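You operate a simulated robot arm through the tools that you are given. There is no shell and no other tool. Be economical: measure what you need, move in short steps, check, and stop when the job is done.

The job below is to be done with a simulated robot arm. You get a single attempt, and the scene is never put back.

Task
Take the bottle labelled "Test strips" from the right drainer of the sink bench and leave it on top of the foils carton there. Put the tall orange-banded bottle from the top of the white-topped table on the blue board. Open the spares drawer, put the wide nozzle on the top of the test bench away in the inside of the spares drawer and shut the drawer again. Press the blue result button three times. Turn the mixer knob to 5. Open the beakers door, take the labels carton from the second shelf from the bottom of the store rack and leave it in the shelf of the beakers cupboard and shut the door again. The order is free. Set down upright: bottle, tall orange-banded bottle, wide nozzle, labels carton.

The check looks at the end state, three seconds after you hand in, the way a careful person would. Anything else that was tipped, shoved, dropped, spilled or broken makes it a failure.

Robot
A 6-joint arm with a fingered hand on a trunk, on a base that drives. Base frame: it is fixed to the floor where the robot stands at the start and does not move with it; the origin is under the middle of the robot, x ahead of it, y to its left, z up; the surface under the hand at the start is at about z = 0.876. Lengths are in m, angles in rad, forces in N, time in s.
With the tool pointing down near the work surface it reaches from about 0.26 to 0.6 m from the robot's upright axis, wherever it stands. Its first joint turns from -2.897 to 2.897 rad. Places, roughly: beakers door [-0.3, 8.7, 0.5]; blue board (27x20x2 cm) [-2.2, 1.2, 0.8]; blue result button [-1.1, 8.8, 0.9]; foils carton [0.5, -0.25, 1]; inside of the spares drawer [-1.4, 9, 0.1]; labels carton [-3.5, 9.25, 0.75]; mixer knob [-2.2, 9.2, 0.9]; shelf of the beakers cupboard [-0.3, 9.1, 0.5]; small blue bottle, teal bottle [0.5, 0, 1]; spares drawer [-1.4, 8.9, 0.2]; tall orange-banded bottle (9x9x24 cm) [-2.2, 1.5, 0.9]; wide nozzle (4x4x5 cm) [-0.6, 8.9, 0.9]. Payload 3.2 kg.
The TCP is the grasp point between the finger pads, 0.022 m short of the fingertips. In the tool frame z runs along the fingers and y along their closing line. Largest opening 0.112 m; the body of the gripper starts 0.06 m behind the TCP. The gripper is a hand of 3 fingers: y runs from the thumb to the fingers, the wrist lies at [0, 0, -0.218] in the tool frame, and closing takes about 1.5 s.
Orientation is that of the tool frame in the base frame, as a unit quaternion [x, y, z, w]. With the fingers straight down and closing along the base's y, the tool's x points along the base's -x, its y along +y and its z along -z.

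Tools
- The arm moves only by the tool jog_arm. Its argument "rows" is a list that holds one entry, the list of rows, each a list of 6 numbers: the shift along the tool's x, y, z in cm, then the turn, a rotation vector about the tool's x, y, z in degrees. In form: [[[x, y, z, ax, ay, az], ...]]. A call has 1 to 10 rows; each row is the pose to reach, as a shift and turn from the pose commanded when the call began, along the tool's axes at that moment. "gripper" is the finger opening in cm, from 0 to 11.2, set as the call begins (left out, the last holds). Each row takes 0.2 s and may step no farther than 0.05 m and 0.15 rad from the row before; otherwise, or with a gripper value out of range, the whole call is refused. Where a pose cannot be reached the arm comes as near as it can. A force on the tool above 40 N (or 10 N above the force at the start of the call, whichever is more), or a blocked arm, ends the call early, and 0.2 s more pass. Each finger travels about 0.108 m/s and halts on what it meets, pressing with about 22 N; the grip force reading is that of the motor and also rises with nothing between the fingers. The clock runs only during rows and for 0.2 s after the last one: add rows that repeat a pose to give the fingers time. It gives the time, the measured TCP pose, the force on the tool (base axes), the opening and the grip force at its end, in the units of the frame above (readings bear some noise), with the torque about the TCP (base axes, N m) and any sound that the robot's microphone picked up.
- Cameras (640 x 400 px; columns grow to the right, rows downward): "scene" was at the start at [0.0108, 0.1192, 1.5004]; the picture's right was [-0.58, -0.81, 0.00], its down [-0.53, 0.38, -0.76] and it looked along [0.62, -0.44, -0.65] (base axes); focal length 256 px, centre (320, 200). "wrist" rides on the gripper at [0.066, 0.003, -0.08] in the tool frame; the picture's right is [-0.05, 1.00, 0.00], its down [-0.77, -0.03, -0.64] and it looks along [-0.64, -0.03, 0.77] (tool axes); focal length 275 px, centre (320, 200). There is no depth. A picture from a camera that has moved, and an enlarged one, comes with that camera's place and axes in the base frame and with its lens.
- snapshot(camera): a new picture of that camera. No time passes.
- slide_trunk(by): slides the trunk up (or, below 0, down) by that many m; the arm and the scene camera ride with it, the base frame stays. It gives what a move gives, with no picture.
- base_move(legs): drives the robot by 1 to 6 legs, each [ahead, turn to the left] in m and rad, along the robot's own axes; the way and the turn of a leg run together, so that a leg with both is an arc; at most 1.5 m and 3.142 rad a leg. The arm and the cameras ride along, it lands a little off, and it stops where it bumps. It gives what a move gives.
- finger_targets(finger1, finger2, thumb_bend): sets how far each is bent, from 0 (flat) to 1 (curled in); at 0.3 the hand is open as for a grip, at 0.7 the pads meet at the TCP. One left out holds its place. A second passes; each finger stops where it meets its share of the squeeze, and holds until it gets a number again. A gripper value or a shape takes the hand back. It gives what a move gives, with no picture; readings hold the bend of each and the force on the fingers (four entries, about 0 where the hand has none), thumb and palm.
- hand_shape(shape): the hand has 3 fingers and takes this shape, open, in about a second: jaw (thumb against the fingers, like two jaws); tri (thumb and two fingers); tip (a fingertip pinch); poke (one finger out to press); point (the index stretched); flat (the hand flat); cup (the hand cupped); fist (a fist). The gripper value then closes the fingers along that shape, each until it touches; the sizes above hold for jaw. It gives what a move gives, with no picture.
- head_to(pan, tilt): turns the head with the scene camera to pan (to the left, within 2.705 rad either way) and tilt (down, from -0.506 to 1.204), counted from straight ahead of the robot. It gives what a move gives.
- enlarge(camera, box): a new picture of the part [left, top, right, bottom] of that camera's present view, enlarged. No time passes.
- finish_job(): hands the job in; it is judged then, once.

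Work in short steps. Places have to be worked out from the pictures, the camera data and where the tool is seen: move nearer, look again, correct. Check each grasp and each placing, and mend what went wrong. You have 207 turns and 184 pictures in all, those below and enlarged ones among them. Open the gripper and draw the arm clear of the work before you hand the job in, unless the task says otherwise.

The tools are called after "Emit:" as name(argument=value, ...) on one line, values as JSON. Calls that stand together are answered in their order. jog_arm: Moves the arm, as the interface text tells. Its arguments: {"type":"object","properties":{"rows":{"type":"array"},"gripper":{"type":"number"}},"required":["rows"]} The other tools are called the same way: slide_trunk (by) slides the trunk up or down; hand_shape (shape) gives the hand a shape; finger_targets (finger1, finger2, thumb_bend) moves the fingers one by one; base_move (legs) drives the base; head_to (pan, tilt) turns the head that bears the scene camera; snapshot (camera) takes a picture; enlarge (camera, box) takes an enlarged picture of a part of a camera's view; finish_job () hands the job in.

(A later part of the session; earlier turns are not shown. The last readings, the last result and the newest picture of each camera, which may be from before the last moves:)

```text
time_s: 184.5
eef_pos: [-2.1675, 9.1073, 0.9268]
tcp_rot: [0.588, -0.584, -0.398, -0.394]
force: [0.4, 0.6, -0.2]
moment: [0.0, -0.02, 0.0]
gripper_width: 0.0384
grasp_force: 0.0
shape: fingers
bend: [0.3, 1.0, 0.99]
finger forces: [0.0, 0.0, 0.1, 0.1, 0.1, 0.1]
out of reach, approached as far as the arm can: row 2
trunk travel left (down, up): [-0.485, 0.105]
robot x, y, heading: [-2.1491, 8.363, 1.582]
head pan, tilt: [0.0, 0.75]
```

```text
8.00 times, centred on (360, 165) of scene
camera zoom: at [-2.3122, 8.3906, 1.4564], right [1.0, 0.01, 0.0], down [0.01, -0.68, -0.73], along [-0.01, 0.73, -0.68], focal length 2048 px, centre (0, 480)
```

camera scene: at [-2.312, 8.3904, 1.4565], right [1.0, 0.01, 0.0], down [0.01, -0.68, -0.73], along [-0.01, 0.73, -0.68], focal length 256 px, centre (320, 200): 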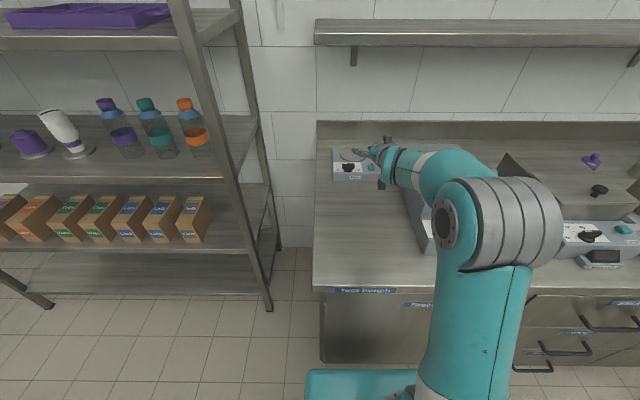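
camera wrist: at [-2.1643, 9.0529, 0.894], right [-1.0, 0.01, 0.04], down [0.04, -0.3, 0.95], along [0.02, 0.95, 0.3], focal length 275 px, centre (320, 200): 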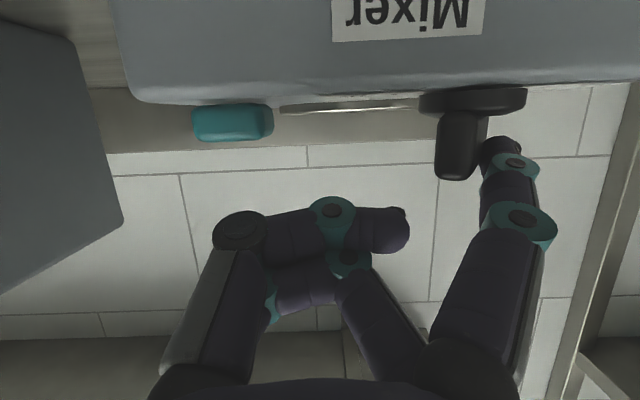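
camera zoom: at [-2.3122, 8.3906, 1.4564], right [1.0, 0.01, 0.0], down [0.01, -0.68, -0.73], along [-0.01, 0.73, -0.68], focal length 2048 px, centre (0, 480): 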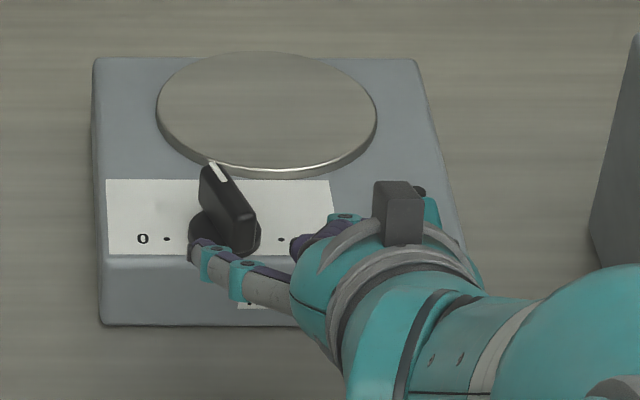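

The pointer is ~20° short of "5". I now push the tail (front end) leftward from its right side: move right, forward, then left.

Emit:
jog_arm(rows=[[[0.3, -1.5, -0.7, 0, 0, 0], [0.3, -3, -0.7, 0, 0, 0], [0.3, -4.2, -0.7, 0, 0, 0], [-0.3, -4.2, 0.8, 0, 0, 0], [-0.8, -4.2, 2.1, 0, 0, 0], [-0.8, -4.2, 2.1, 0, 0, 0]]])

Emit:
enlarge(camera="scene", box=[320, 140, 400, 190])

```text
time_s: 185.9
eef_pos: [-2.1247, 9.1308, 0.9278]
tcp_rot: [0.588, -0.583, -0.399, -0.394]
force: [0.5, -0.1, -0.2]
moment: [0.01, 0.03, -0.01]
gripper_width: 0.0385
grasp_force: 0.1
shape: fingers
bend: [0.3, 1.0, 0.99]
finger forces: [0.0, 0.1, 0.0, 0.0, 0.1, 0.0]
trunk travel left (down, up): [-0.485, 0.105]
robot x, y, heading: [-2.1486, 8.3674, 1.576]
head pan, tilt: [0.0, 0.75]
```

```text
8.00 times, centred on (360, 165) of scene
camera zoom: at [-2.3122, 8.3906, 1.4565], right [1.0, 0.01, 0.0], down [0.01, -0.68, -0.73], along [-0.01, 0.73, -0.68], focal length 2048 px, centre (0, 480)
```

zoom: 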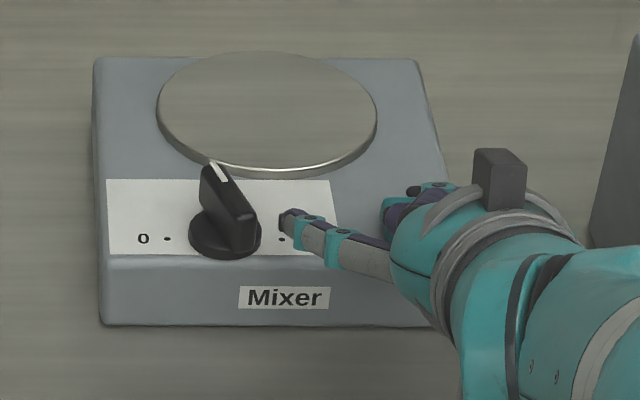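

Tip is right of the tail. I push left 2 cm.

Emit:
jog_arm(rows=[[[0, 0.7, 0, 0, 0, 0], [0, 1.3, 0, 0, 0, 0], [0, 1.7, 0, 0, 0, 0], [0, 2.0, 0, 0, 0, 0], [0, 2.0, 0, 0, 0, 0]]])

Emit:
enlarge(camera="scene", box=[320, 140, 400, 190])

```text
time_s: 187.1
eef_pos: [-2.1441, 9.1301, 0.9271]
tcp_rot: [0.587, -0.584, -0.398, -0.395]
force: [3.3, -0.2, 0.0]
moment: [0.0, -0.07, -0.02]
gripper_width: 0.0356
grasp_force: 0.7
shape: fingers
bend: [0.33, 1.0, 0.99]
finger forces: [2.3, 0.0, 0.1, 0.0, 0.0, 0.1]
trunk travel left (down, up): [-0.485, 0.105]
robot x, y, heading: [-2.1483, 8.3678, 1.575]
head pan, tilt: [0.0, 0.75]
```

```text
8.00 times, centred on (360, 165) of scene
camera zoom: at [-2.3119, 8.3906, 1.4565], right [1.0, 0.01, 0.0], down [0.01, -0.68, -0.73], along [-0.01, 0.73, -0.68], focal length 2048 px, centre (0, 480)
```

zoom: 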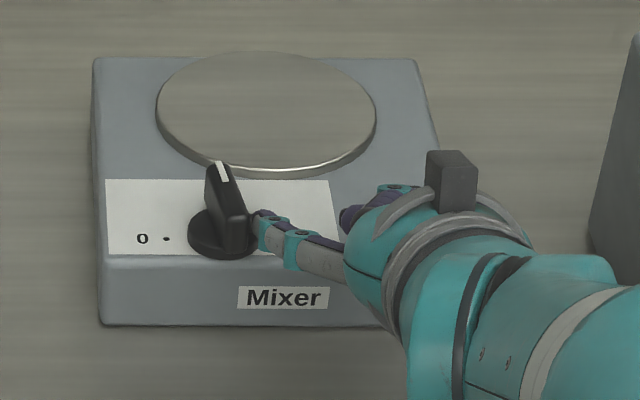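

Nearly there (~9° left). Push 0.4 cm more.

Emit:
jog_arm(rows=[[[0, 0.2, 0, 0, 0, 0], [0, 0.4, 0, 0, 0, 0], [0, 0.4, 0, 0, 0, 0]]])

Emit:
enlarge(camera="scene", box=[325, 150, 375, 185])

```text
time_s: 187.9
eef_pos: [-2.1468, 9.1301, 0.9261]
tcp_rot: [0.588, -0.583, -0.398, -0.394]
force: [2.8, -1.0, -0.2]
moment: [-0.02, -0.01, 0.03]
gripper_width: 0.0355
grasp_force: 1.3
shape: fingers
bend: [0.33, 1.0, 0.99]
finger forces: [3.3, 0.0, 0.0, 0.0, 0.1, 0.0]
trunk travel left (down, up): [-0.485, 0.105]
robot x, y, heading: [-2.1466, 8.3667, 1.576]
head pan, tilt: [0.0, 0.75]
```

```text
11.43 times, centred on (350, 168) of scene
camera zoom: at [-2.3117, 8.3904, 1.4565], right [1.0, 0.01, 0.0], down [0.01, -0.68, -0.73], along [-0.01, 0.73, -0.68], focal length 2926 px, centre (-23, 571)
```

zoom: 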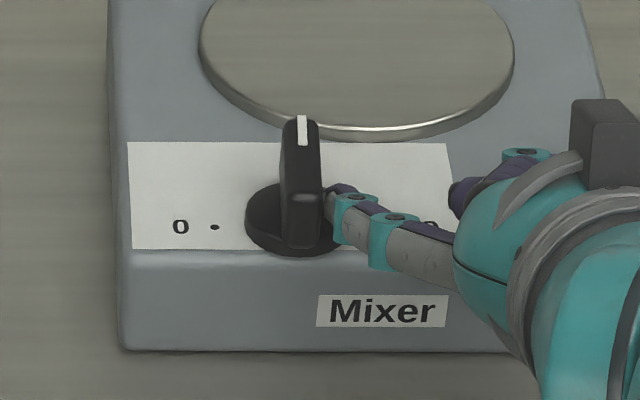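

The mark now points straight back to 5. I withdraw the finger right and back, and verify.

Emit:
jog_arm(rows=[[[0, -1.0, 0, 0, 0, 0], [0, -2.0, 0, 0, 0, 0], [1.1, -2.0, -2.8, 0, 0, 0], [2.2, -2, -5.6, 0, 0, 0], [2.2, -2, -8.5, 0, 0, 0], [1, -2, -12, 0, 0, 0], [-1, -2, -15.5, 0, 0, 0], [-3, -2, -18, 0, 0, 0]]])

Emit:
enlarge(camera="scene", box=[325, 150, 375, 185])

```text
time_s: 189.7
eef_pos: [-2.1289, 8.9735, 1.0242]
tcp_rot: [0.587, -0.584, -0.398, -0.395]
force: [-0.7, -0.2, -0.6]
moment: [0.0, 0.01, -0.01]
gripper_width: 0.0379
grasp_force: 0.0
shape: fingers
bend: [0.3, 1.0, 0.99]
finger forces: [0.0, 0.1, 0.1, 0.0, 0.0, 0.0]
trunk travel left (down, up): [-0.485, 0.105]
robot x, y, heading: [-2.1495, 8.3689, 1.584]
head pan, tilt: [0.0, 0.75]
```

```text
11.43 times, centred on (350, 168) of scene
camera zoom: at [-2.3122, 8.3902, 1.4564], right [1.0, 0.01, 0.0], down [0.01, -0.68, -0.73], along [-0.01, 0.73, -0.68], focal length 2926 px, centre (-23, 571)
```

zoom: 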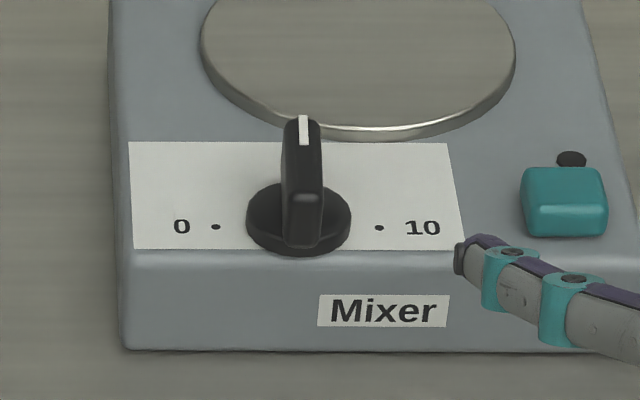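

The knob reads 5. Next: the Beakers door (handle at x≈-0.485, z 0.60–0.77). I drive there and set the hand to jaw.

Emit:
base_move(legs=[[-0.25, 0], [0, -1.584], [1.0, 0], [0.62, 0], [0, 1.571]])

Emit:
hand_shape(shape="jaw")

Emit:
slide_trunk(by=-0.28)

Emit:
snapshot(camera="scene")

Emit:
snapshot(camera="wrist")

```text
time_s: 207.1
eef_pos: [-0.4837, 8.7224, 1.0229]
tcp_rot: [-0.582, 0.589, 0.395, 0.399]
force: [-0.1, -0.3, 0.2]
moment: [-0.01, 0.01, 0.03]
gripper_width: 0.038
grasp_force: 0.0
shape: fingers
bend: [0.3, 1.0, 0.99]
finger forces: [0.1, 0.1, 0.1, 0.1, 0.0, 0.0]
trunk travel left (down, up): [-0.485, 0.105]
robot x, y, heading: [-0.5111, 8.1179, 1.56]
head pan, tilt: [0.0, 0.75]
```

```text
time_s: 208.0
eef_pos: [-0.483, 8.7221, 1.0238]
tcp_rot: [-0.582, 0.589, 0.395, 0.398]
force: [0.4, -0.2, 0.1]
moment: [0.02, -0.06, -0.04]
gripper_width: 0.0802
grasp_force: 0.1
shape: jaw
bend: [0.3, 0.8, 0.3]
finger forces: [0.1, 0.0, 0.0, 0.1, 0.1, 0.0]
trunk travel left (down, up): [-0.485, 0.105]
robot x, y, heading: [-0.5146, 8.1135, 1.562]
head pan, tilt: [0.0, 0.75]
```

```text
time_s: 209.7
eef_pos: [-0.4818, 8.7257, 0.8684]
tcp_rot: [-0.572, 0.585, 0.406, 0.408]
force: [0.8, -0.4, 11.8]
moment: [0.18, 0.87, -0.09]
gripper_width: 0.0798
grasp_force: 0.2
shape: jaw
bend: [0.28, 0.79, 0.3]
finger forces: [12.3, 0.1, 0.0, 0.1, 0.9, 0.0]
trunk travel left (down, up): [-0.315, 0.275]
robot x, y, heading: [-0.5128, 8.116, 1.558]
head pan, tilt: [0.0, 0.75]
stopped: the force on the tool passed its limit at 61 N (the readings are from after the stop); the commanded pose is now the measured one
```

```text
81 pictures are left
camera scene: at [-0.6776, 8.1415, 1.2861], right [1.0, -0.01, 0.0], down [-0.01, -0.68, -0.73], along [0.01, 0.73, -0.68], focal length 256 px, centre (320, 200)
```

scene: 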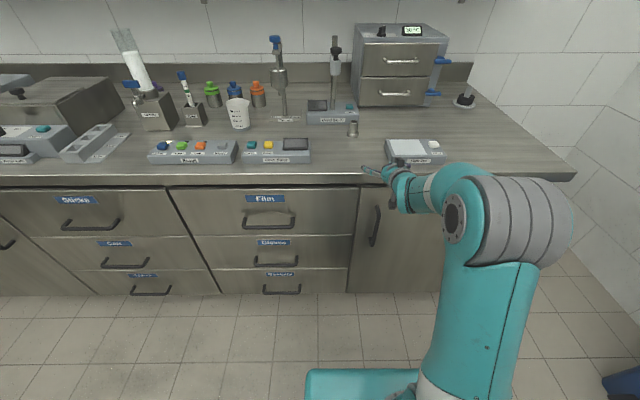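

```text
80 pictures are left
camera wrist: at [-0.4869, 8.6274, 0.8315], right [-1.0, 0.03, 0.05], down [0.04, -0.34, 0.94], along [0.05, 0.94, 0.34], focal length 275 px, centre (320, 200)
```

wrist: 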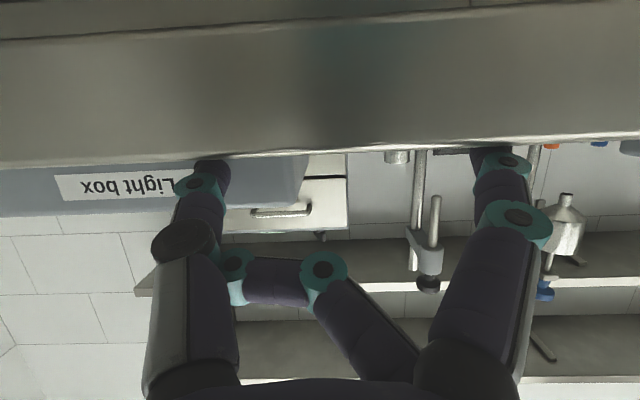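

I misjudged: the hand was still over the bench edge and touched it. I raise, back off 0.25 m, then lower to handle height.

Emit:
slide_trunk(by=0.04)

Emit:
base_move(legs=[[-0.25, 0]])

Emit:
slide_trunk(by=-0.22)

Emit:
snapshot(camera="scene")

Emit:
snapshot(camera="wrist")

```text
time_s: 210.5
eef_pos: [-0.4831, 8.7265, 0.9059]
tcp_rot: [-0.574, 0.585, 0.404, 0.406]
force: [-0.1, -0.6, 0.4]
moment: [-0.03, -0.02, 0.01]
gripper_width: 0.08
grasp_force: 0.0
shape: jaw
bend: [0.3, 0.79, 0.3]
finger forces: [0.0, 0.1, 0.1, 0.0, 0.0, 0.0]
trunk travel left (down, up): [-0.355, 0.235]
robot x, y, heading: [-0.5129, 8.1147, 1.562]
head pan, tilt: [0.0, 0.75]
```

```text
time_s: 212.4
eef_pos: [-0.4851, 8.4776, 0.9047]
tcp_rot: [-0.574, 0.585, 0.404, 0.406]
force: [0.1, 0.7, 0.3]
moment: [-0.01, -0.02, -0.03]
gripper_width: 0.0803
grasp_force: 0.0
shape: jaw
bend: [0.3, 0.79, 0.3]
finger forces: [0.0, 0.0, 0.0, 0.1, 0.1, 0.1]
trunk travel left (down, up): [-0.355, 0.235]
robot x, y, heading: [-0.5161, 7.8667, 1.554]
head pan, tilt: [0.0, 0.75]
```

```text
time_s: 214.7
eef_pos: [-0.4837, 8.476, 0.6858]
tcp_rot: [-0.574, 0.585, 0.404, 0.406]
force: [0.3, 0.2, 0.4]
moment: [-0.02, -0.01, 0.01]
gripper_width: 0.0798
grasp_force: 0.0
shape: jaw
bend: [0.3, 0.79, 0.3]
finger forces: [0.0, 0.0, 0.1, 0.1, 0.0, 0.0]
trunk travel left (down, up): [-0.135, 0.455]
robot x, y, heading: [-0.5151, 7.8653, 1.556]
head pan, tilt: [0.0, 0.75]
```

```text
79 pictures are left
camera scene: at [-0.6804, 7.8938, 1.1067], right [1.0, -0.01, 0.0], down [-0.01, -0.68, -0.73], along [0.01, 0.73, -0.68], focal length 256 px, centre (320, 200)
```

scene: 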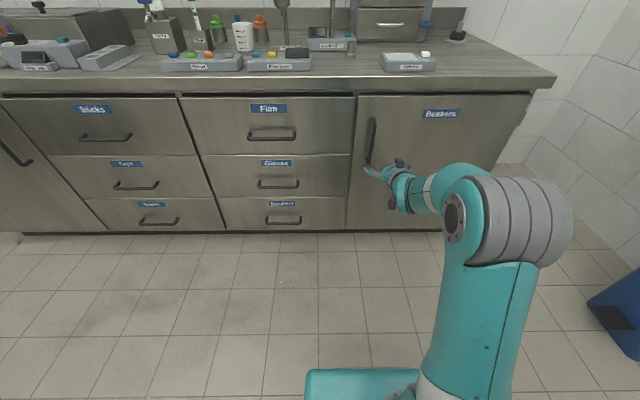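

```text
78 pictures are left
camera wrist: at [-0.4893, 8.3783, 0.6499], right [-1.0, 0.03, 0.05], down [0.04, -0.33, 0.94], along [0.05, 0.94, 0.33], focal length 275 px, centre (320, 200)
```

wrist: 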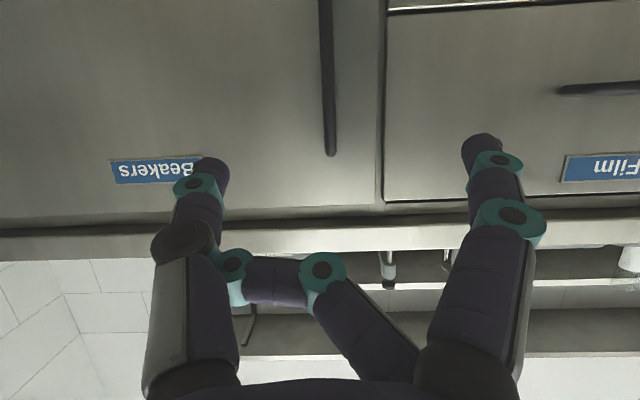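

From both cameras, the door face is at y≈8.72, the handle at x≈-0.487, y≈8.69, z 0.53–0.735. I open the hand, lower 4.5 cm and drive forward 0.2 m.

Emit:
jog_arm(rows=[[[0, 0, 0, 0, 0, 0], [0, 0, 0, 0, 0, 0], [0, 0, 0, 0, 0, 0], [0, 0, 0, 0, 0, 0]]], gripper=11.2)

Emit:
slide_trunk(by=-0.04)

Emit:
base_move(legs=[[0.18, 0.0]])

Emit:
snapshot(camera="wrist")

Emit:
enlarge(camera="scene", box=[330, 90, 450, 220])

```text
time_s: 215.7
eef_pos: [-0.4841, 8.4759, 0.6857]
tcp_rot: [-0.574, 0.585, 0.404, 0.406]
force: [0.3, -0.3, -0.1]
moment: [-0.01, -0.02, 0.0]
gripper_width: 0.08
grasp_force: 0.2
shape: jaw
bend: [0.3, 0.79, 0.3]
finger forces: [0.0, 0.0, 0.0, 0.1, 0.0, 0.0]
trunk travel left (down, up): [-0.135, 0.455]
robot x, y, heading: [-0.5167, 7.8692, 1.563]
head pan, tilt: [0.0, 0.75]
```

```text
time_s: 216.5
eef_pos: [-0.4851, 8.4755, 0.6456]
tcp_rot: [-0.574, 0.585, 0.404, 0.406]
force: [0.8, -0.6, 0.0]
moment: [0.02, -0.01, 0.0]
gripper_width: 0.0799
grasp_force: 0.0
shape: jaw
bend: [0.3, 0.79, 0.3]
finger forces: [0.0, 0.0, 0.1, 0.1, 0.0, 0.0]
trunk travel left (down, up): [-0.095, 0.495]
robot x, y, heading: [-0.5167, 7.868, 1.56]
head pan, tilt: [0.0, 0.75]
```

```text
time_s: 218.0
eef_pos: [-0.4828, 8.6562, 0.6454]
tcp_rot: [-0.574, 0.585, 0.404, 0.406]
force: [-0.4, 1.1, -0.3]
moment: [0.0, 0.02, -0.01]
gripper_width: 0.0799
grasp_force: 0.1
shape: jaw
bend: [0.3, 0.78, 0.3]
finger forces: [0.1, 0.0, 0.0, 0.0, 0.1, 0.0]
trunk travel left (down, up): [-0.095, 0.495]
robot x, y, heading: [-0.5133, 8.051, 1.564]
head pan, tilt: [0.0, 0.75]
```

```text
77 pictures are left
camera wrist: at [-0.4875, 8.5589, 0.6099], right [-1.0, 0.03, 0.05], down [0.04, -0.33, 0.94], along [0.05, 0.94, 0.33], focal length 275 px, centre (320, 200)
```

wrist: 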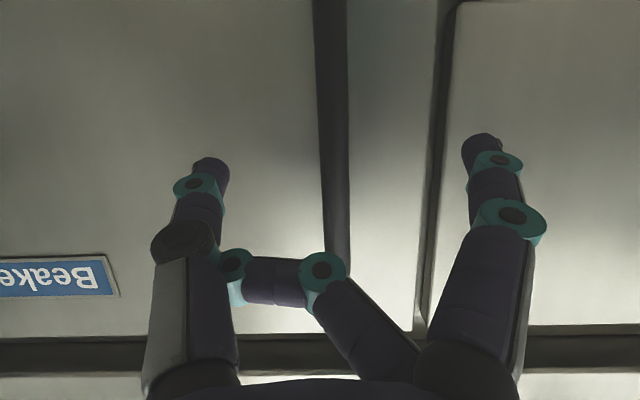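

```text
3.08 times, centred on (390, 155) of scene
camera zoom: at [-0.6784, 8.0744, 1.0667], right [1.0, -0.01, 0.0], down [-0.01, -0.68, -0.73], along [0.01, 0.73, -0.68], focal length 788 px, centre (105, 338)
```

zoom: 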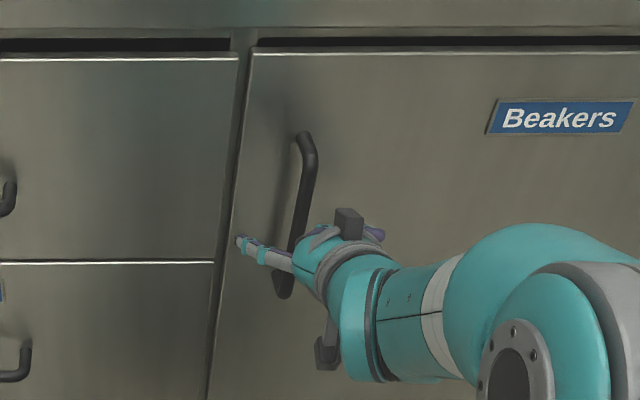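

Finger 2 is stuck curled against the thumb. I spread the thumb flat first to release it, then reopen.

Emit:
finger_targets(finger1=0.3, finger2=1.0, thumb_bend=0.0)

Emit:
finger_targets(finger1=0.3, finger2=0.3, thumb_bend=0.3)

Emit:
snapshot(camera="wrist")

```text
time_s: 219.0
eef_pos: [-0.4826, 8.6572, 0.647]
tcp_rot: [-0.574, 0.586, 0.404, 0.406]
force: [-0.8, 0.4, 0.3]
moment: [0.02, 0.0, 0.01]
gripper_width: 0.1187
grasp_force: 0.1
shape: fingers
bend: [0.3, 0.84, 0.18]
finger forces: [0.0, 0.0, 0.1, 0.0, 0.0, 0.0]
trunk travel left (down, up): [-0.095, 0.495]
robot x, y, heading: [-0.5135, 8.0426, 1.561]
head pan, tilt: [0.0, 0.75]
```

```text
time_s: 220.0
eef_pos: [-0.4835, 8.6561, 0.6469]
tcp_rot: [-0.574, 0.585, 0.405, 0.406]
force: [0.1, -0.2, -0.4]
moment: [0.01, -0.01, -0.02]
gripper_width: 0.1085
grasp_force: 0.0
shape: fingers
bend: [0.3, 0.79, 0.3]
finger forces: [0.0, 0.1, 0.0, 0.0, 0.0, 0.0]
trunk travel left (down, up): [-0.095, 0.495]
robot x, y, heading: [-0.5162, 8.0466, 1.563]
head pan, tilt: [0.0, 0.75]
```

```text
75 pictures are left
camera wrist: at [-0.4874, 8.5589, 0.6099], right [-1.0, 0.03, 0.05], down [0.04, -0.33, 0.94], along [0.05, 0.94, 0.33], focal length 275 px, centre (320, 200)
```

wrist: 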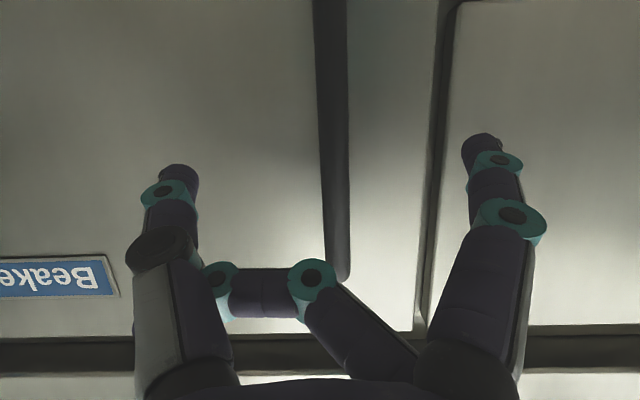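

Finger 2's tip is hooked outside the thumb. I back off a bit, curl both, then open finger 2 first, thumb after.

Emit:
base_move(legs=[[-0.08, 0.0]])

Emit:
finger_targets(finger1=0.3, finger2=1.0, thumb_bend=1.0)

Emit:
finger_targets(finger2=0.3)

Emit:
finger_targets(thumb_bend=0.3)

```text
time_s: 221.1
eef_pos: [-0.4835, 8.5771, 0.6451]
tcp_rot: [-0.574, 0.585, 0.404, 0.406]
force: [-0.7, -0.3, 0.1]
moment: [-0.02, 0.0, 0.03]
gripper_width: 0.1084
grasp_force: 0.0
shape: fingers
bend: [0.3, 0.79, 0.3]
finger forces: [0.1, 0.1, 0.0, 0.1, 0.0, 0.0]
trunk travel left (down, up): [-0.095, 0.495]
robot x, y, heading: [-0.5156, 7.9673, 1.563]
head pan, tilt: [0.0, 0.75]
```

```text
time_s: 222.1
eef_pos: [-0.4837, 8.5772, 0.6456]
tcp_rot: [-0.574, 0.584, 0.405, 0.406]
force: [-0.8, 0.0, 0.1]
moment: [-0.03, 0.0, 0.0]
gripper_width: 0.0371
grasp_force: 0.1
shape: fingers
bend: [0.3, 1.0, 0.96]
finger forces: [0.0, 0.1, 0.1, 0.1, 0.0, 0.0]
trunk travel left (down, up): [-0.095, 0.495]
robot x, y, heading: [-0.5142, 7.967, 1.558]
head pan, tilt: [0.0, 0.75]
```

```text
time_s: 223.1
eef_pos: [-0.4838, 8.5779, 0.6452]
tcp_rot: [-0.574, 0.584, 0.405, 0.406]
force: [1.0, -0.9, 0.2]
moment: [-0.01, 0.01, 0.01]
gripper_width: 0.0376
grasp_force: 0.0
shape: fingers
bend: [0.3, 1.0, 0.95]
finger forces: [0.1, 0.0, 0.0, 0.1, 0.1, 0.1]
trunk travel left (down, up): [-0.095, 0.495]
robot x, y, heading: [-0.5129, 7.967, 1.556]
head pan, tilt: [0.0, 0.75]
```

```text
time_s: 224.1
eef_pos: [-0.4839, 8.5764, 0.6457]
tcp_rot: [-0.574, 0.585, 0.405, 0.406]
force: [0.1, 0.0, 0.1]
moment: [-0.02, 0.05, -0.02]
gripper_width: 0.1067
grasp_force: 0.1
shape: fingers
bend: [0.3, 0.8, 0.3]
finger forces: [0.0, 0.0, 0.0, 0.1, 0.1, 0.0]
trunk travel left (down, up): [-0.095, 0.495]
robot x, y, heading: [-0.5194, 7.9627, 1.557]
head pan, tilt: [0.0, 0.75]
```

Still hooked. I try the flat shape (thumb swings aside), then jaw.

Emit:
hand_shape(shape="flat")

Emit:
hand_shape(shape="jaw")

Emit:
snapshot(camera="wrist")

```text
time_s: 225.0
eef_pos: [-0.4849, 8.5773, 0.6447]
tcp_rot: [-0.574, 0.585, 0.405, 0.406]
force: [0.2, -0.1, -0.9]
moment: [0.01, 0.03, 0.01]
gripper_width: 0.0
grasp_force: 0.0
shape: flat
bend: [0.09, 0.2, 0.18]
finger forces: [0.0, 0.0, 0.0, 0.1, 0.0, 0.1]
trunk travel left (down, up): [-0.095, 0.495]
robot x, y, heading: [-0.5192, 7.9665, 1.565]
head pan, tilt: [0.0, 0.75]
```

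```text
time_s: 225.9
eef_pos: [-0.4844, 8.577, 0.6452]
tcp_rot: [-0.574, 0.586, 0.404, 0.406]
force: [0.4, 0.5, 1.4]
moment: [0.02, 0.0, -0.01]
gripper_width: 0.1122
grasp_force: 0.1
shape: jaw
bend: [0.3, 0.3, 0.3]
finger forces: [0.0, 0.0, 0.0, 0.0, 0.1, 0.0]
trunk travel left (down, up): [-0.095, 0.495]
robot x, y, heading: [-0.512, 7.9691, 1.562]
head pan, tilt: [0.0, 0.75]
```

```text
74 pictures are left
camera wrist: at [-0.4888, 8.4785, 0.6099], right [-1.0, 0.03, 0.05], down [0.04, -0.33, 0.94], along [0.05, 0.94, 0.33], focal length 275 px, centre (320, 200)
```

wrist: 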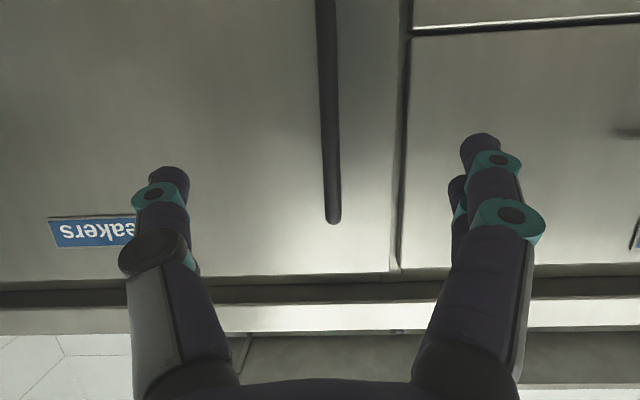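

The hand is freed. I advance 0.1 m and close on the handle bar.

Emit:
base_move(legs=[[0.1, 0.0]])

Emit:
jog_arm(rows=[[[0, 0, 0, 0, 0, 0], [0, 0, 0, 0, 0, 0], [0, 0, 0, 0, 0, 0], [0, 0, 0, 0, 0, 0], [0, 0, 0, 0, 0, 0], [0, 0, 0, 0, 0, 0], [0, 0, 0, 0, 0, 0]]], gripper=0.8)

Emit:
snapshot(camera="wrist")

```text
time_s: 227.0
eef_pos: [-0.4844, 8.6765, 0.6462]
tcp_rot: [-0.574, 0.585, 0.405, 0.406]
force: [0.4, 0.2, 0.4]
moment: [-0.01, 0.01, -0.03]
gripper_width: 0.1119
grasp_force: 0.1
shape: jaw
bend: [0.3, 0.3, 0.3]
finger forces: [0.0, 0.0, 0.1, 0.0, 0.1, 0.0]
trunk travel left (down, up): [-0.095, 0.495]
robot x, y, heading: [-0.5142, 8.0638, 1.559]
head pan, tilt: [0.0, 0.75]
```

```text
time_s: 228.6
eef_pos: [-0.4833, 8.6758, 0.6473]
tcp_rot: [-0.574, 0.585, 0.405, 0.406]
force: [-6.7, -2.6, 1.1]
moment: [-0.02, 0.02, 0.15]
gripper_width: 0.0102
grasp_force: 0.1
shape: jaw
bend: [0.7, 0.7, 0.7]
finger forces: [4.1, 3.0, 0.1, 0.0, 0.1, 0.0]
trunk travel left (down, up): [-0.095, 0.495]
robot x, y, heading: [-0.5145, 8.064, 1.56]
head pan, tilt: [0.0, 0.75]
```

```text
73 pictures are left
camera wrist: at [-0.4883, 8.5773, 0.6101], right [-1.0, 0.03, 0.05], down [0.04, -0.33, 0.94], along [0.04, 0.94, 0.33], focal length 275 px, centre (320, 200)
```

wrist: 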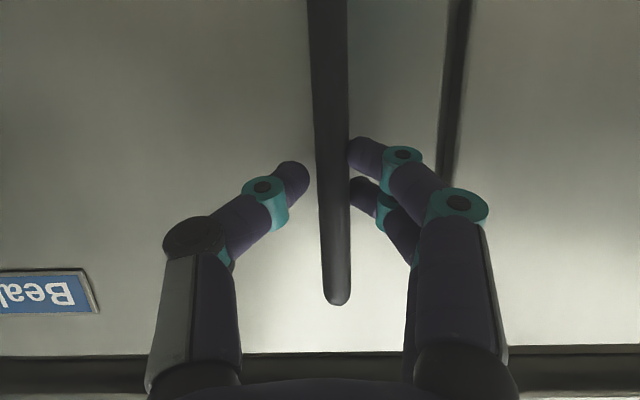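

The thumb is just short of the bar; close fully.

Emit:
jog_arm(rows=[[[0, 0.4, 0, 0, 0, 0], [0, 0.4, 0, 0, 0, 0], [0, 0.4, 0, 0, 0, 0], [0, 0.4, 0, 0, 0, 0]]], gripper=0)

Emit:
snapshot(camera="wrist")

```text
time_s: 229.6
eef_pos: [-0.4876, 8.676, 0.6457]
tcp_rot: [-0.574, 0.585, 0.405, 0.406]
force: [11.4, 0.5, -1.0]
moment: [-0.04, -0.1, -0.17]
gripper_width: 0.0066
grasp_force: 21.7
shape: jaw
bend: [0.72, 0.72, 0.69]
finger forces: [7.5, 9.0, 0.0, 0.0, 27.9, 0.0]
trunk travel left (down, up): [-0.095, 0.495]
robot x, y, heading: [-0.5118, 8.0702, 1.564]
head pan, tilt: [0.0, 0.75]
```

```text
72 pictures are left
camera wrist: at [-0.4917, 8.5773, 0.6099], right [-1.0, 0.03, 0.05], down [0.04, -0.33, 0.94], along [0.05, 0.94, 0.33], focal length 275 px, centre (320, 200)
```

wrist: 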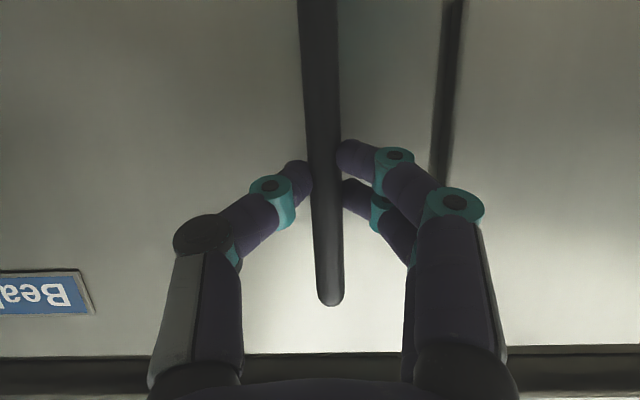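

Firm grip on the handle. I pull by backing 0.12 m.

Emit:
base_move(legs=[[-0.12, 0.0]])

Emit:
snapshot(camera="wrist")

```text
time_s: 230.9
eef_pos: [-0.4882, 8.5536, 0.6465]
tcp_rot: [-0.574, 0.585, 0.404, 0.406]
force: [0.4, -0.4, 1.1]
moment: [0.0, 0.04, 0.01]
gripper_width: 0.0019
grasp_force: 21.8
shape: jaw
bend: [0.76, 0.76, 0.73]
finger forces: [0.1, 0.0, 0.0, 0.0, 0.0, 0.0]
trunk travel left (down, up): [-0.095, 0.495]
robot x, y, heading: [-0.5148, 7.94, 1.56]
head pan, tilt: [0.0, 0.75]
```

```text
71 pictures are left
camera wrist: at [-0.4927, 8.4556, 0.6097], right [-1.0, 0.03, 0.05], down [0.04, -0.33, 0.94], along [0.05, 0.94, 0.33], focal length 275 px, centre (320, 200)
```

wrist: 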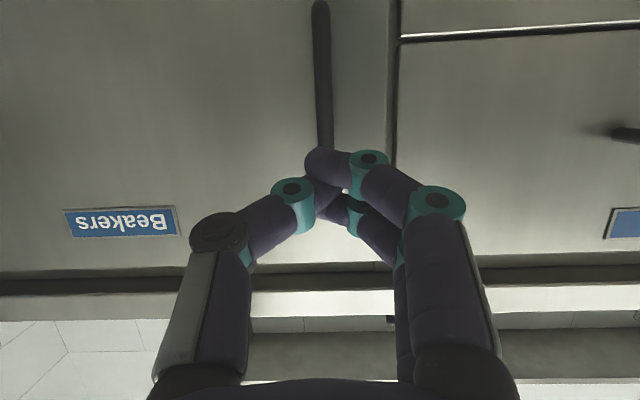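

It slipped; the grip was only with the tips. I reopen and go deeper so the pads close behind the bar.

Emit:
jog_arm(rows=[[[0, 0, 0, 0, 0, 0], [0, 0, 0, 0, 0, 0], [0, 0, 0, 0, 0, 0], [0, 0, 0, 0, 0, 0], [0, 0, 0, 0, 0, 0], [0, 0, 0, 0, 0, 0]]], gripper=8)

Emit:
base_move(legs=[[0.13, 0.0]])

Emit:
jog_arm(rows=[[[-0.3, 0, 0.7, 0, 0, 0], [-0.6, 0, 1.4, 0, 0, 0], [-0.8, 0, 2.0, 0, 0, 0], [-0.8, 0, 2.0, 0, 0, 0]]])

Emit:
snapshot(camera="wrist")

```text
time_s: 232.3
eef_pos: [-0.4892, 8.5528, 0.6468]
tcp_rot: [-0.574, 0.585, 0.404, 0.406]
force: [-0.4, -0.2, 0.3]
moment: [-0.04, -0.03, 0.0]
gripper_width: 0.0796
grasp_force: 0.0
shape: jaw
bend: [0.66, 0.66, 0.63]
finger forces: [0.1, 0.0, 0.1, 0.1, 0.0, 0.1]
trunk travel left (down, up): [-0.095, 0.495]
robot x, y, heading: [-0.5126, 7.9476, 1.561]
head pan, tilt: [0.0, 0.75]
```

```text
time_s: 233.6
eef_pos: [-0.4877, 8.6843, 0.6456]
tcp_rot: [-0.574, 0.585, 0.404, 0.406]
force: [-0.4, 0.0, -0.2]
moment: [0.0, -0.01, -0.02]
gripper_width: 0.0795
grasp_force: 0.2
shape: jaw
bend: [0.66, 0.66, 0.63]
finger forces: [0.0, 0.0, 0.1, 0.0, 0.0, 0.1]
trunk travel left (down, up): [-0.095, 0.495]
robot x, y, heading: [-0.5134, 8.071, 1.567]
head pan, tilt: [0.0, 0.75]
```

```text
time_s: 234.6
eef_pos: [-0.4863, 8.7055, 0.6467]
tcp_rot: [-0.575, 0.584, 0.404, 0.405]
force: [1.9, -16.5, -2.9]
moment: [0.04, -0.11, 0.76]
gripper_width: 0.0785
grasp_force: 0.0
shape: jaw
bend: [0.66, 0.7, 0.63]
finger forces: [0.0, 16.7, 0.0, 0.1, 0.0, 0.0]
trunk travel left (down, up): [-0.095, 0.495]
robot x, y, heading: [-0.5121, 8.0701, 1.563]
head pan, tilt: [0.0, 0.75]
```

```text
70 pictures are left
camera wrist: at [-0.4909, 8.606, 0.6103], right [-1.0, 0.03, 0.05], down [0.04, -0.33, 0.94], along [0.05, 0.94, 0.33], focal length 275 px, centre (320, 200)
```

wrist: 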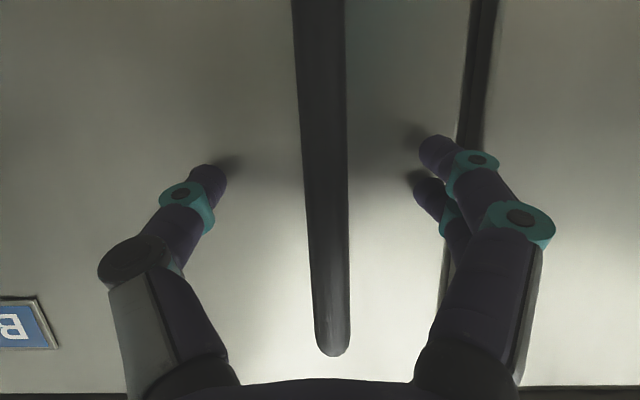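

Now at the door face with the bar between the fingers. I ease back 4 mm and close.

Emit:
jog_arm(rows=[[[0.1, 0, -0.4, 0, 0, 0], [0.1, 0, -0.4, 0, 0, 0], [0.1, 0, -0.4, 0, 0, 0], [0.1, 0, -0.4, 0, 0, 0], [0.1, 0, -0.4, 0, 0, 0], [0.1, 0, -0.4, 0, 0, 0], [0.1, 0, -0.4, 0, 0, 0]]], gripper=0)

Emit:
base_move(legs=[[-0.1, 0.0]])

Emit:
snapshot(camera="wrist")

```text
time_s: 236.2
eef_pos: [-0.4858, 8.7013, 0.6464]
tcp_rot: [-0.574, 0.585, 0.404, 0.406]
force: [9.5, 3.0, 0.6]
moment: [-0.03, 0.04, 0.09]
gripper_width: 0.0
grasp_force: 22.1
shape: jaw
bend: [0.64, 0.76, 0.75]
finger forces: [3.5, 0.1, 0.0, 0.0, 10.0, 0.1]
trunk travel left (down, up): [-0.095, 0.495]
robot x, y, heading: [-0.5142, 8.0716, 1.564]
head pan, tilt: [0.0, 0.75]
```

```text
time_s: 237.3
eef_pos: [-0.478, 8.6136, 0.6462]
tcp_rot: [-0.568, 0.591, 0.403, 0.408]
force: [21.8, 5.0, -1.0]
moment: [0.0, 0.02, 0.4]
gripper_width: 0.0
grasp_force: 21.4
shape: jaw
bend: [0.64, 0.78, 0.77]
finger forces: [0.0, 6.6, 0.0, 0.0, 25.5, 0.0]
trunk travel left (down, up): [-0.095, 0.495]
robot x, y, heading: [-0.5138, 7.9887, 1.543]
head pan, tilt: [0.0, 0.75]
stopped in leg 1: the force on the tool passed its limit at 44 N (the readings are from after the stop); the commanded pose is now the measured one
```

```text
69 pictures are left
camera wrist: at [-0.4849, 8.516, 0.6111], right [-1.0, 0.05, 0.06], down [0.04, -0.33, 0.94], along [0.06, 0.94, 0.33], focal length 275 px, centre (320, 200)
```

wrist: 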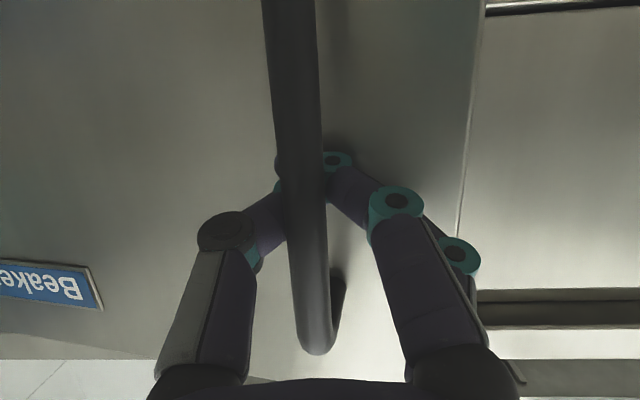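

The door is opening, fingers hooked on the bar. I continue pulling along the arc (‑y, +x) with the arm.

Emit:
jog_arm(rows=[[[0.5, -1.8, -1.3, 0, 0, 0], [1.4, -2.6, -3.5, 0, 0, 0], [2.3, -3.4, -5.7, 0, 0, 0], [3.2, -4.3, -7.8, 0, 0, 0], [4.0, -5.3, -9.9, 0, 0, 0], [4.0, -5.3, -9.9, 0, 0, 0]]])

Emit:
snapshot(camera="wrist")

```text
time_s: 238.7
eef_pos: [-0.4306, 8.5066, 0.6439]
tcp_rot: [-0.569, 0.589, 0.403, 0.408]
force: [5.9, 2.6, 10.6]
moment: [0.0, 0.1, 0.14]
gripper_width: 0.0001
grasp_force: 22.0
shape: jaw
bend: [0.65, 0.78, 0.65]
finger forces: [5.3, 7.2, 0.1, 0.0, 8.6, 0.1]
trunk travel left (down, up): [-0.095, 0.495]
robot x, y, heading: [-0.5159, 7.9893, 1.551]
head pan, tilt: [0.0, 0.75]
```

```text
68 pictures are left
camera wrist: at [-0.4365, 8.408, 0.608], right [-1.0, 0.04, 0.05], down [0.04, -0.34, 0.94], along [0.06, 0.94, 0.33], focal length 275 px, centre (320, 200)
```

wrist: 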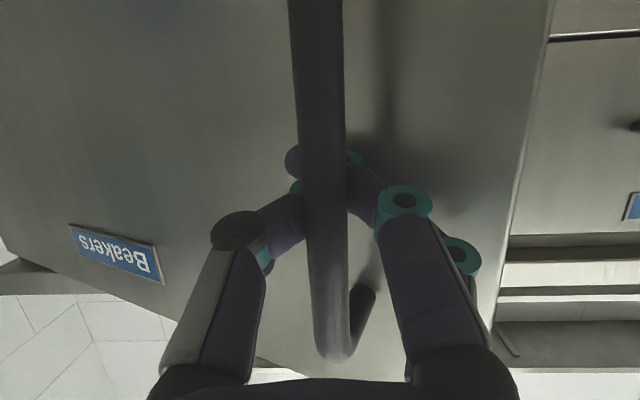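

Door about 25° open. I continue along the arc to ~45°.

Emit:
jog_arm(rows=[[[0.9, -1.4, -2.3, 0, 0, 0], [1.8, -2.9, -4.6, 0, 0, 0], [2.7, -4.6, -6.9, 0, 0, 0], [3.6, -6.4, -8.9, 0, 0, 0], [4.4, -8.4, -10.8, 0, 0, 0], [4.4, -8.4, -10.8, 0, 0, 0]]])

Emit:
snapshot(camera="wrist")

Emit:
snapshot(camera="scene")

```text
time_s: 240.1
eef_pos: [-0.349, 8.3879, 0.6385]
tcp_rot: [-0.569, 0.589, 0.403, 0.408]
force: [11.1, 9.6, 18.2]
moment: [-0.05, 0.21, 0.3]
gripper_width: 0.0
grasp_force: 22.3
shape: jaw
bend: [0.65, 0.78, 0.65]
finger forces: [5.2, 8.1, 0.1, 0.0, 18.3, 0.0]
trunk travel left (down, up): [-0.095, 0.495]
robot x, y, heading: [-0.517, 7.9882, 1.548]
head pan, tilt: [0.0, 0.75]
```

```text
67 pictures are left
camera wrist: at [-0.355, 8.2889, 0.6022], right [-1.0, 0.04, 0.05], down [0.04, -0.34, 0.94], along [0.06, 0.94, 0.33], focal length 275 px, centre (320, 200)
```

wrist: 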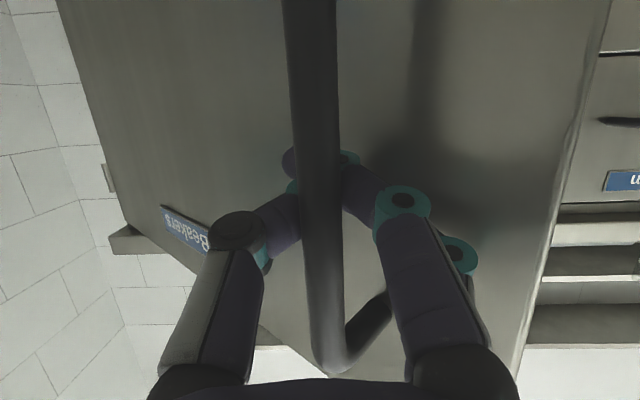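

```text
66 pictures are left
camera scene: at [-0.6785, 8.0154, 1.0669], right [1.0, -0.02, 0.0], down [-0.01, -0.68, -0.73], along [0.01, 0.73, -0.68], focal length 256 px, centre (320, 200)
```

scene: 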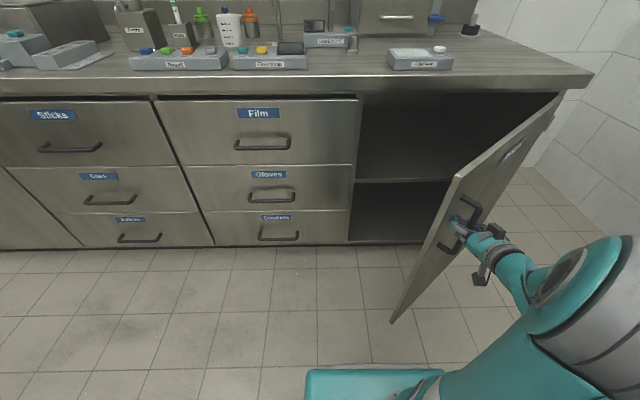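

Door is ~50° open. I release the bar, withdraw, go around the door's edge and push it wider from inside.

Emit:
jog_arm(rows=[[[-0.3, 0, 0.8, 0, 0, 0], [-0.3, 0, 0.8, 0, 0, 0], [-0.3, 0, 0.8, 0, 0, 0], [-0.3, 0, 0.8, 0, 0, 0], [-0.3, 0, 0.8, 0, 0, 0], [-0.3, 0, 0.8, 0, 0, 0]]], gripper=9)

Emit:
base_move(legs=[[-0.22, 0]])

Emit:
snapshot(camera="scene")

```text
time_s: 241.5
eef_pos: [-0.3486, 8.3963, 0.6384]
tcp_rot: [-0.57, 0.589, 0.403, 0.408]
force: [0.3, 1.2, 0.2]
moment: [0.01, 0.0, -0.03]
gripper_width: 0.09
grasp_force: 0.1
shape: jaw
bend: [0.59, 0.59, 0.55]
finger forces: [0.1, 0.1, 0.0, 0.1, 0.0, 0.0]
trunk travel left (down, up): [-0.095, 0.495]
robot x, y, heading: [-0.5153, 7.9854, 1.552]
head pan, tilt: [0.0, 0.75]
```

```text
time_s: 243.2
eef_pos: [-0.3533, 8.1763, 0.6377]
tcp_rot: [-0.57, 0.588, 0.404, 0.408]
force: [0.1, 0.7, 0.0]
moment: [0.0, -0.01, 0.0]
gripper_width: 0.0898
grasp_force: 0.0
shape: jaw
bend: [0.59, 0.59, 0.55]
finger forces: [0.0, 0.0, 0.1, 0.1, 0.0, 0.0]
trunk travel left (down, up): [-0.095, 0.495]
robot x, y, heading: [-0.5205, 7.7674, 1.553]
head pan, tilt: [0.0, 0.75]
```

```text
65 pictures are left
camera scene: at [-0.6834, 7.7959, 1.0667], right [1.0, -0.02, 0.0], down [-0.01, -0.68, -0.73], along [0.01, 0.73, -0.68], focal length 256 px, centre (320, 200)
```

scene: 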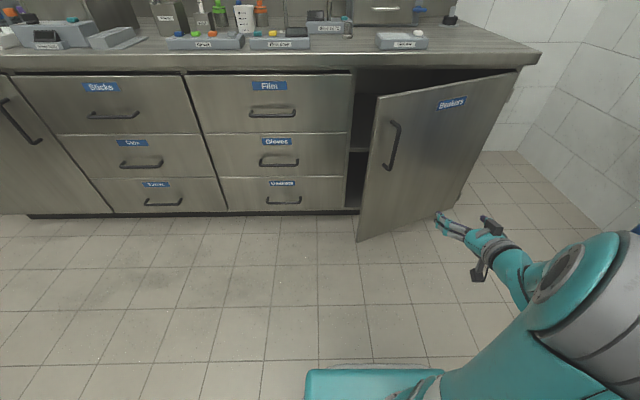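

The door fell back to ~26°. I move the closed hand left of the door's edge, forward into the gap, then sweep right to open it fully.

Emit:
jog_arm(rows=[[[0, 4.5, 0, 0, 0, 0], [0, 9, 0, 0, 0, 0], [0, 13.5, 0, 0, 0, 0], [0, 18, 0, 0, 0, 0], [0, 22.5, 0, 0, 0, 0], [0, 27, 0, 0, 0, 0], [0, 29, 0, 0, 0, 0], [0, 29, 0, 0, 0, 0]]], gripper=0)

Emit:
base_move(legs=[[0.25, 0]])

Emit:
jog_arm(rows=[[[-1.5, 0, 3.7, 0, 0, 0], [-3, 0, 7.4, 0, 0, 0], [-4.5, 0, 11.1, 0, 0, 0], [-6.4, 0, 15.7, 0, 0, 0], [-6.4, 0, 15.7, 0, 0, 0]]])

Emit:
snapshot(camera="scene")

```text
time_s: 245.0
eef_pos: [-0.6459, 8.1847, 0.6401]
tcp_rot: [-0.57, 0.589, 0.402, 0.409]
force: [0.2, -0.3, -0.7]
moment: [0.01, 0.01, -0.01]
gripper_width: 0.0
grasp_force: 22.3
shape: jaw
bend: [0.67, 0.67, 0.74]
finger forces: [0.0, 0.0, 0.0, 0.1, 0.0, 0.0]
out of reach, approached as far as the arm can: row 1, 2, 3, 4, 5, 6
trunk travel left (down, up): [-0.095, 0.495]
robot x, y, heading: [-0.5203, 7.7683, 1.553]
head pan, tilt: [0.0, 0.75]
```

```text
time_s: 246.8
eef_pos: [-0.6441, 8.4362, 0.6417]
tcp_rot: [-0.572, 0.587, 0.404, 0.406]
force: [0.2, 0.0, -0.1]
moment: [-0.03, 0.0, -0.02]
gripper_width: 0.0
grasp_force: 21.7
shape: jaw
bend: [0.67, 0.67, 0.74]
finger forces: [0.0, 0.0, 0.0, 0.1, 0.1, 0.1]
trunk travel left (down, up): [-0.095, 0.495]
robot x, y, heading: [-0.5179, 8.0194, 1.562]
head pan, tilt: [0.0, 0.75]
```

```text
time_s: 248.0
eef_pos: [-0.6378, 8.6079, 0.6475]
tcp_rot: [-0.571, 0.587, 0.403, 0.407]
force: [-0.3, -0.3, -0.4]
moment: [0.0, 0.06, -0.01]
gripper_width: 0.0
grasp_force: 22.2
shape: jaw
bend: [0.67, 0.67, 0.74]
finger forces: [0.0, 0.1, 0.0, 0.0, 0.0, 0.0]
trunk travel left (down, up): [-0.095, 0.495]
robot x, y, heading: [-0.5181, 8.0193, 1.557]
head pan, tilt: [0.0, 0.75]
```

```text
64 pictures are left
camera scene: at [-0.6796, 8.0463, 1.0667], right [1.0, -0.01, 0.0], down [-0.01, -0.68, -0.73], along [0.01, 0.73, -0.68], focal length 256 px, centre (320, 200)
```

scene: 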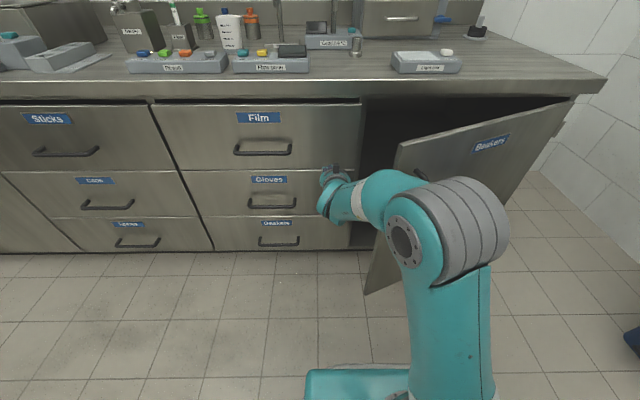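

Now I sweep right with the hand inside the gap.

Emit:
jog_arm(rows=[[[0, -4.5, 0, 0, 0, 0], [0, -9, 0, 0, 0, 0], [0, -13.5, 0, 0, 0, 0], [0, -18, 0, 0, 0, 0], [0, -22.5, 0, 0, 0, 0], [0, -27, 0, 0, 0, 0], [0, -31.5, 0, 0, 0, 0], [0, -36, 0, 0, 0, 0], [0, -40, 0, 0, 0, 0], [0, -44, 0, 0, 0, 0]]])

Emit:
snapshot(camera="scene")

```text
time_s: 248.7
eef_pos: [-0.5437, 8.6029, 0.6452]
tcp_rot: [-0.577, 0.583, 0.405, 0.404]
force: [-16.1, -7.0, 1.1]
moment: [0.11, -0.51, -1.56]
gripper_width: 0.0
grasp_force: 21.9
shape: jaw
bend: [0.66, 0.67, 0.74]
finger forces: [0.0, 0.0, 0.0, 0.1, 0.0, 16.8]
trunk travel left (down, up): [-0.095, 0.495]
robot x, y, heading: [-0.5153, 8.0165, 1.564]
head pan, tilt: [0.0, 0.75]
stopped in row 3: the force on the tool passed its limit at 75 N (the readings are from after the stop); the commanded pose is now the measured one
```

```text
63 pictures are left
camera scene: at [-0.6813, 8.0446, 1.0665], right [1.0, -0.01, 0.0], down [0.0, -0.68, -0.73], along [0.01, 0.73, -0.68], focal length 256 px, centre (320, 200)
```

scene: 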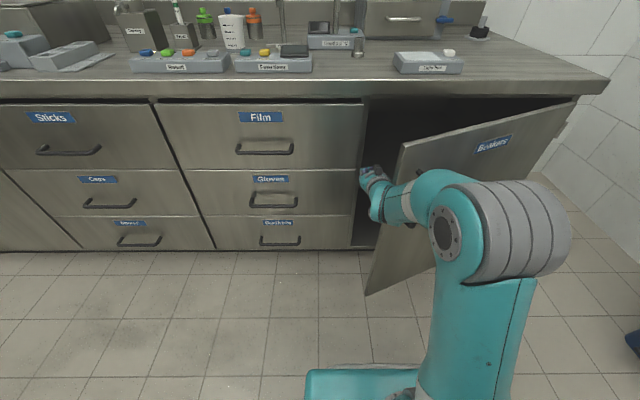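

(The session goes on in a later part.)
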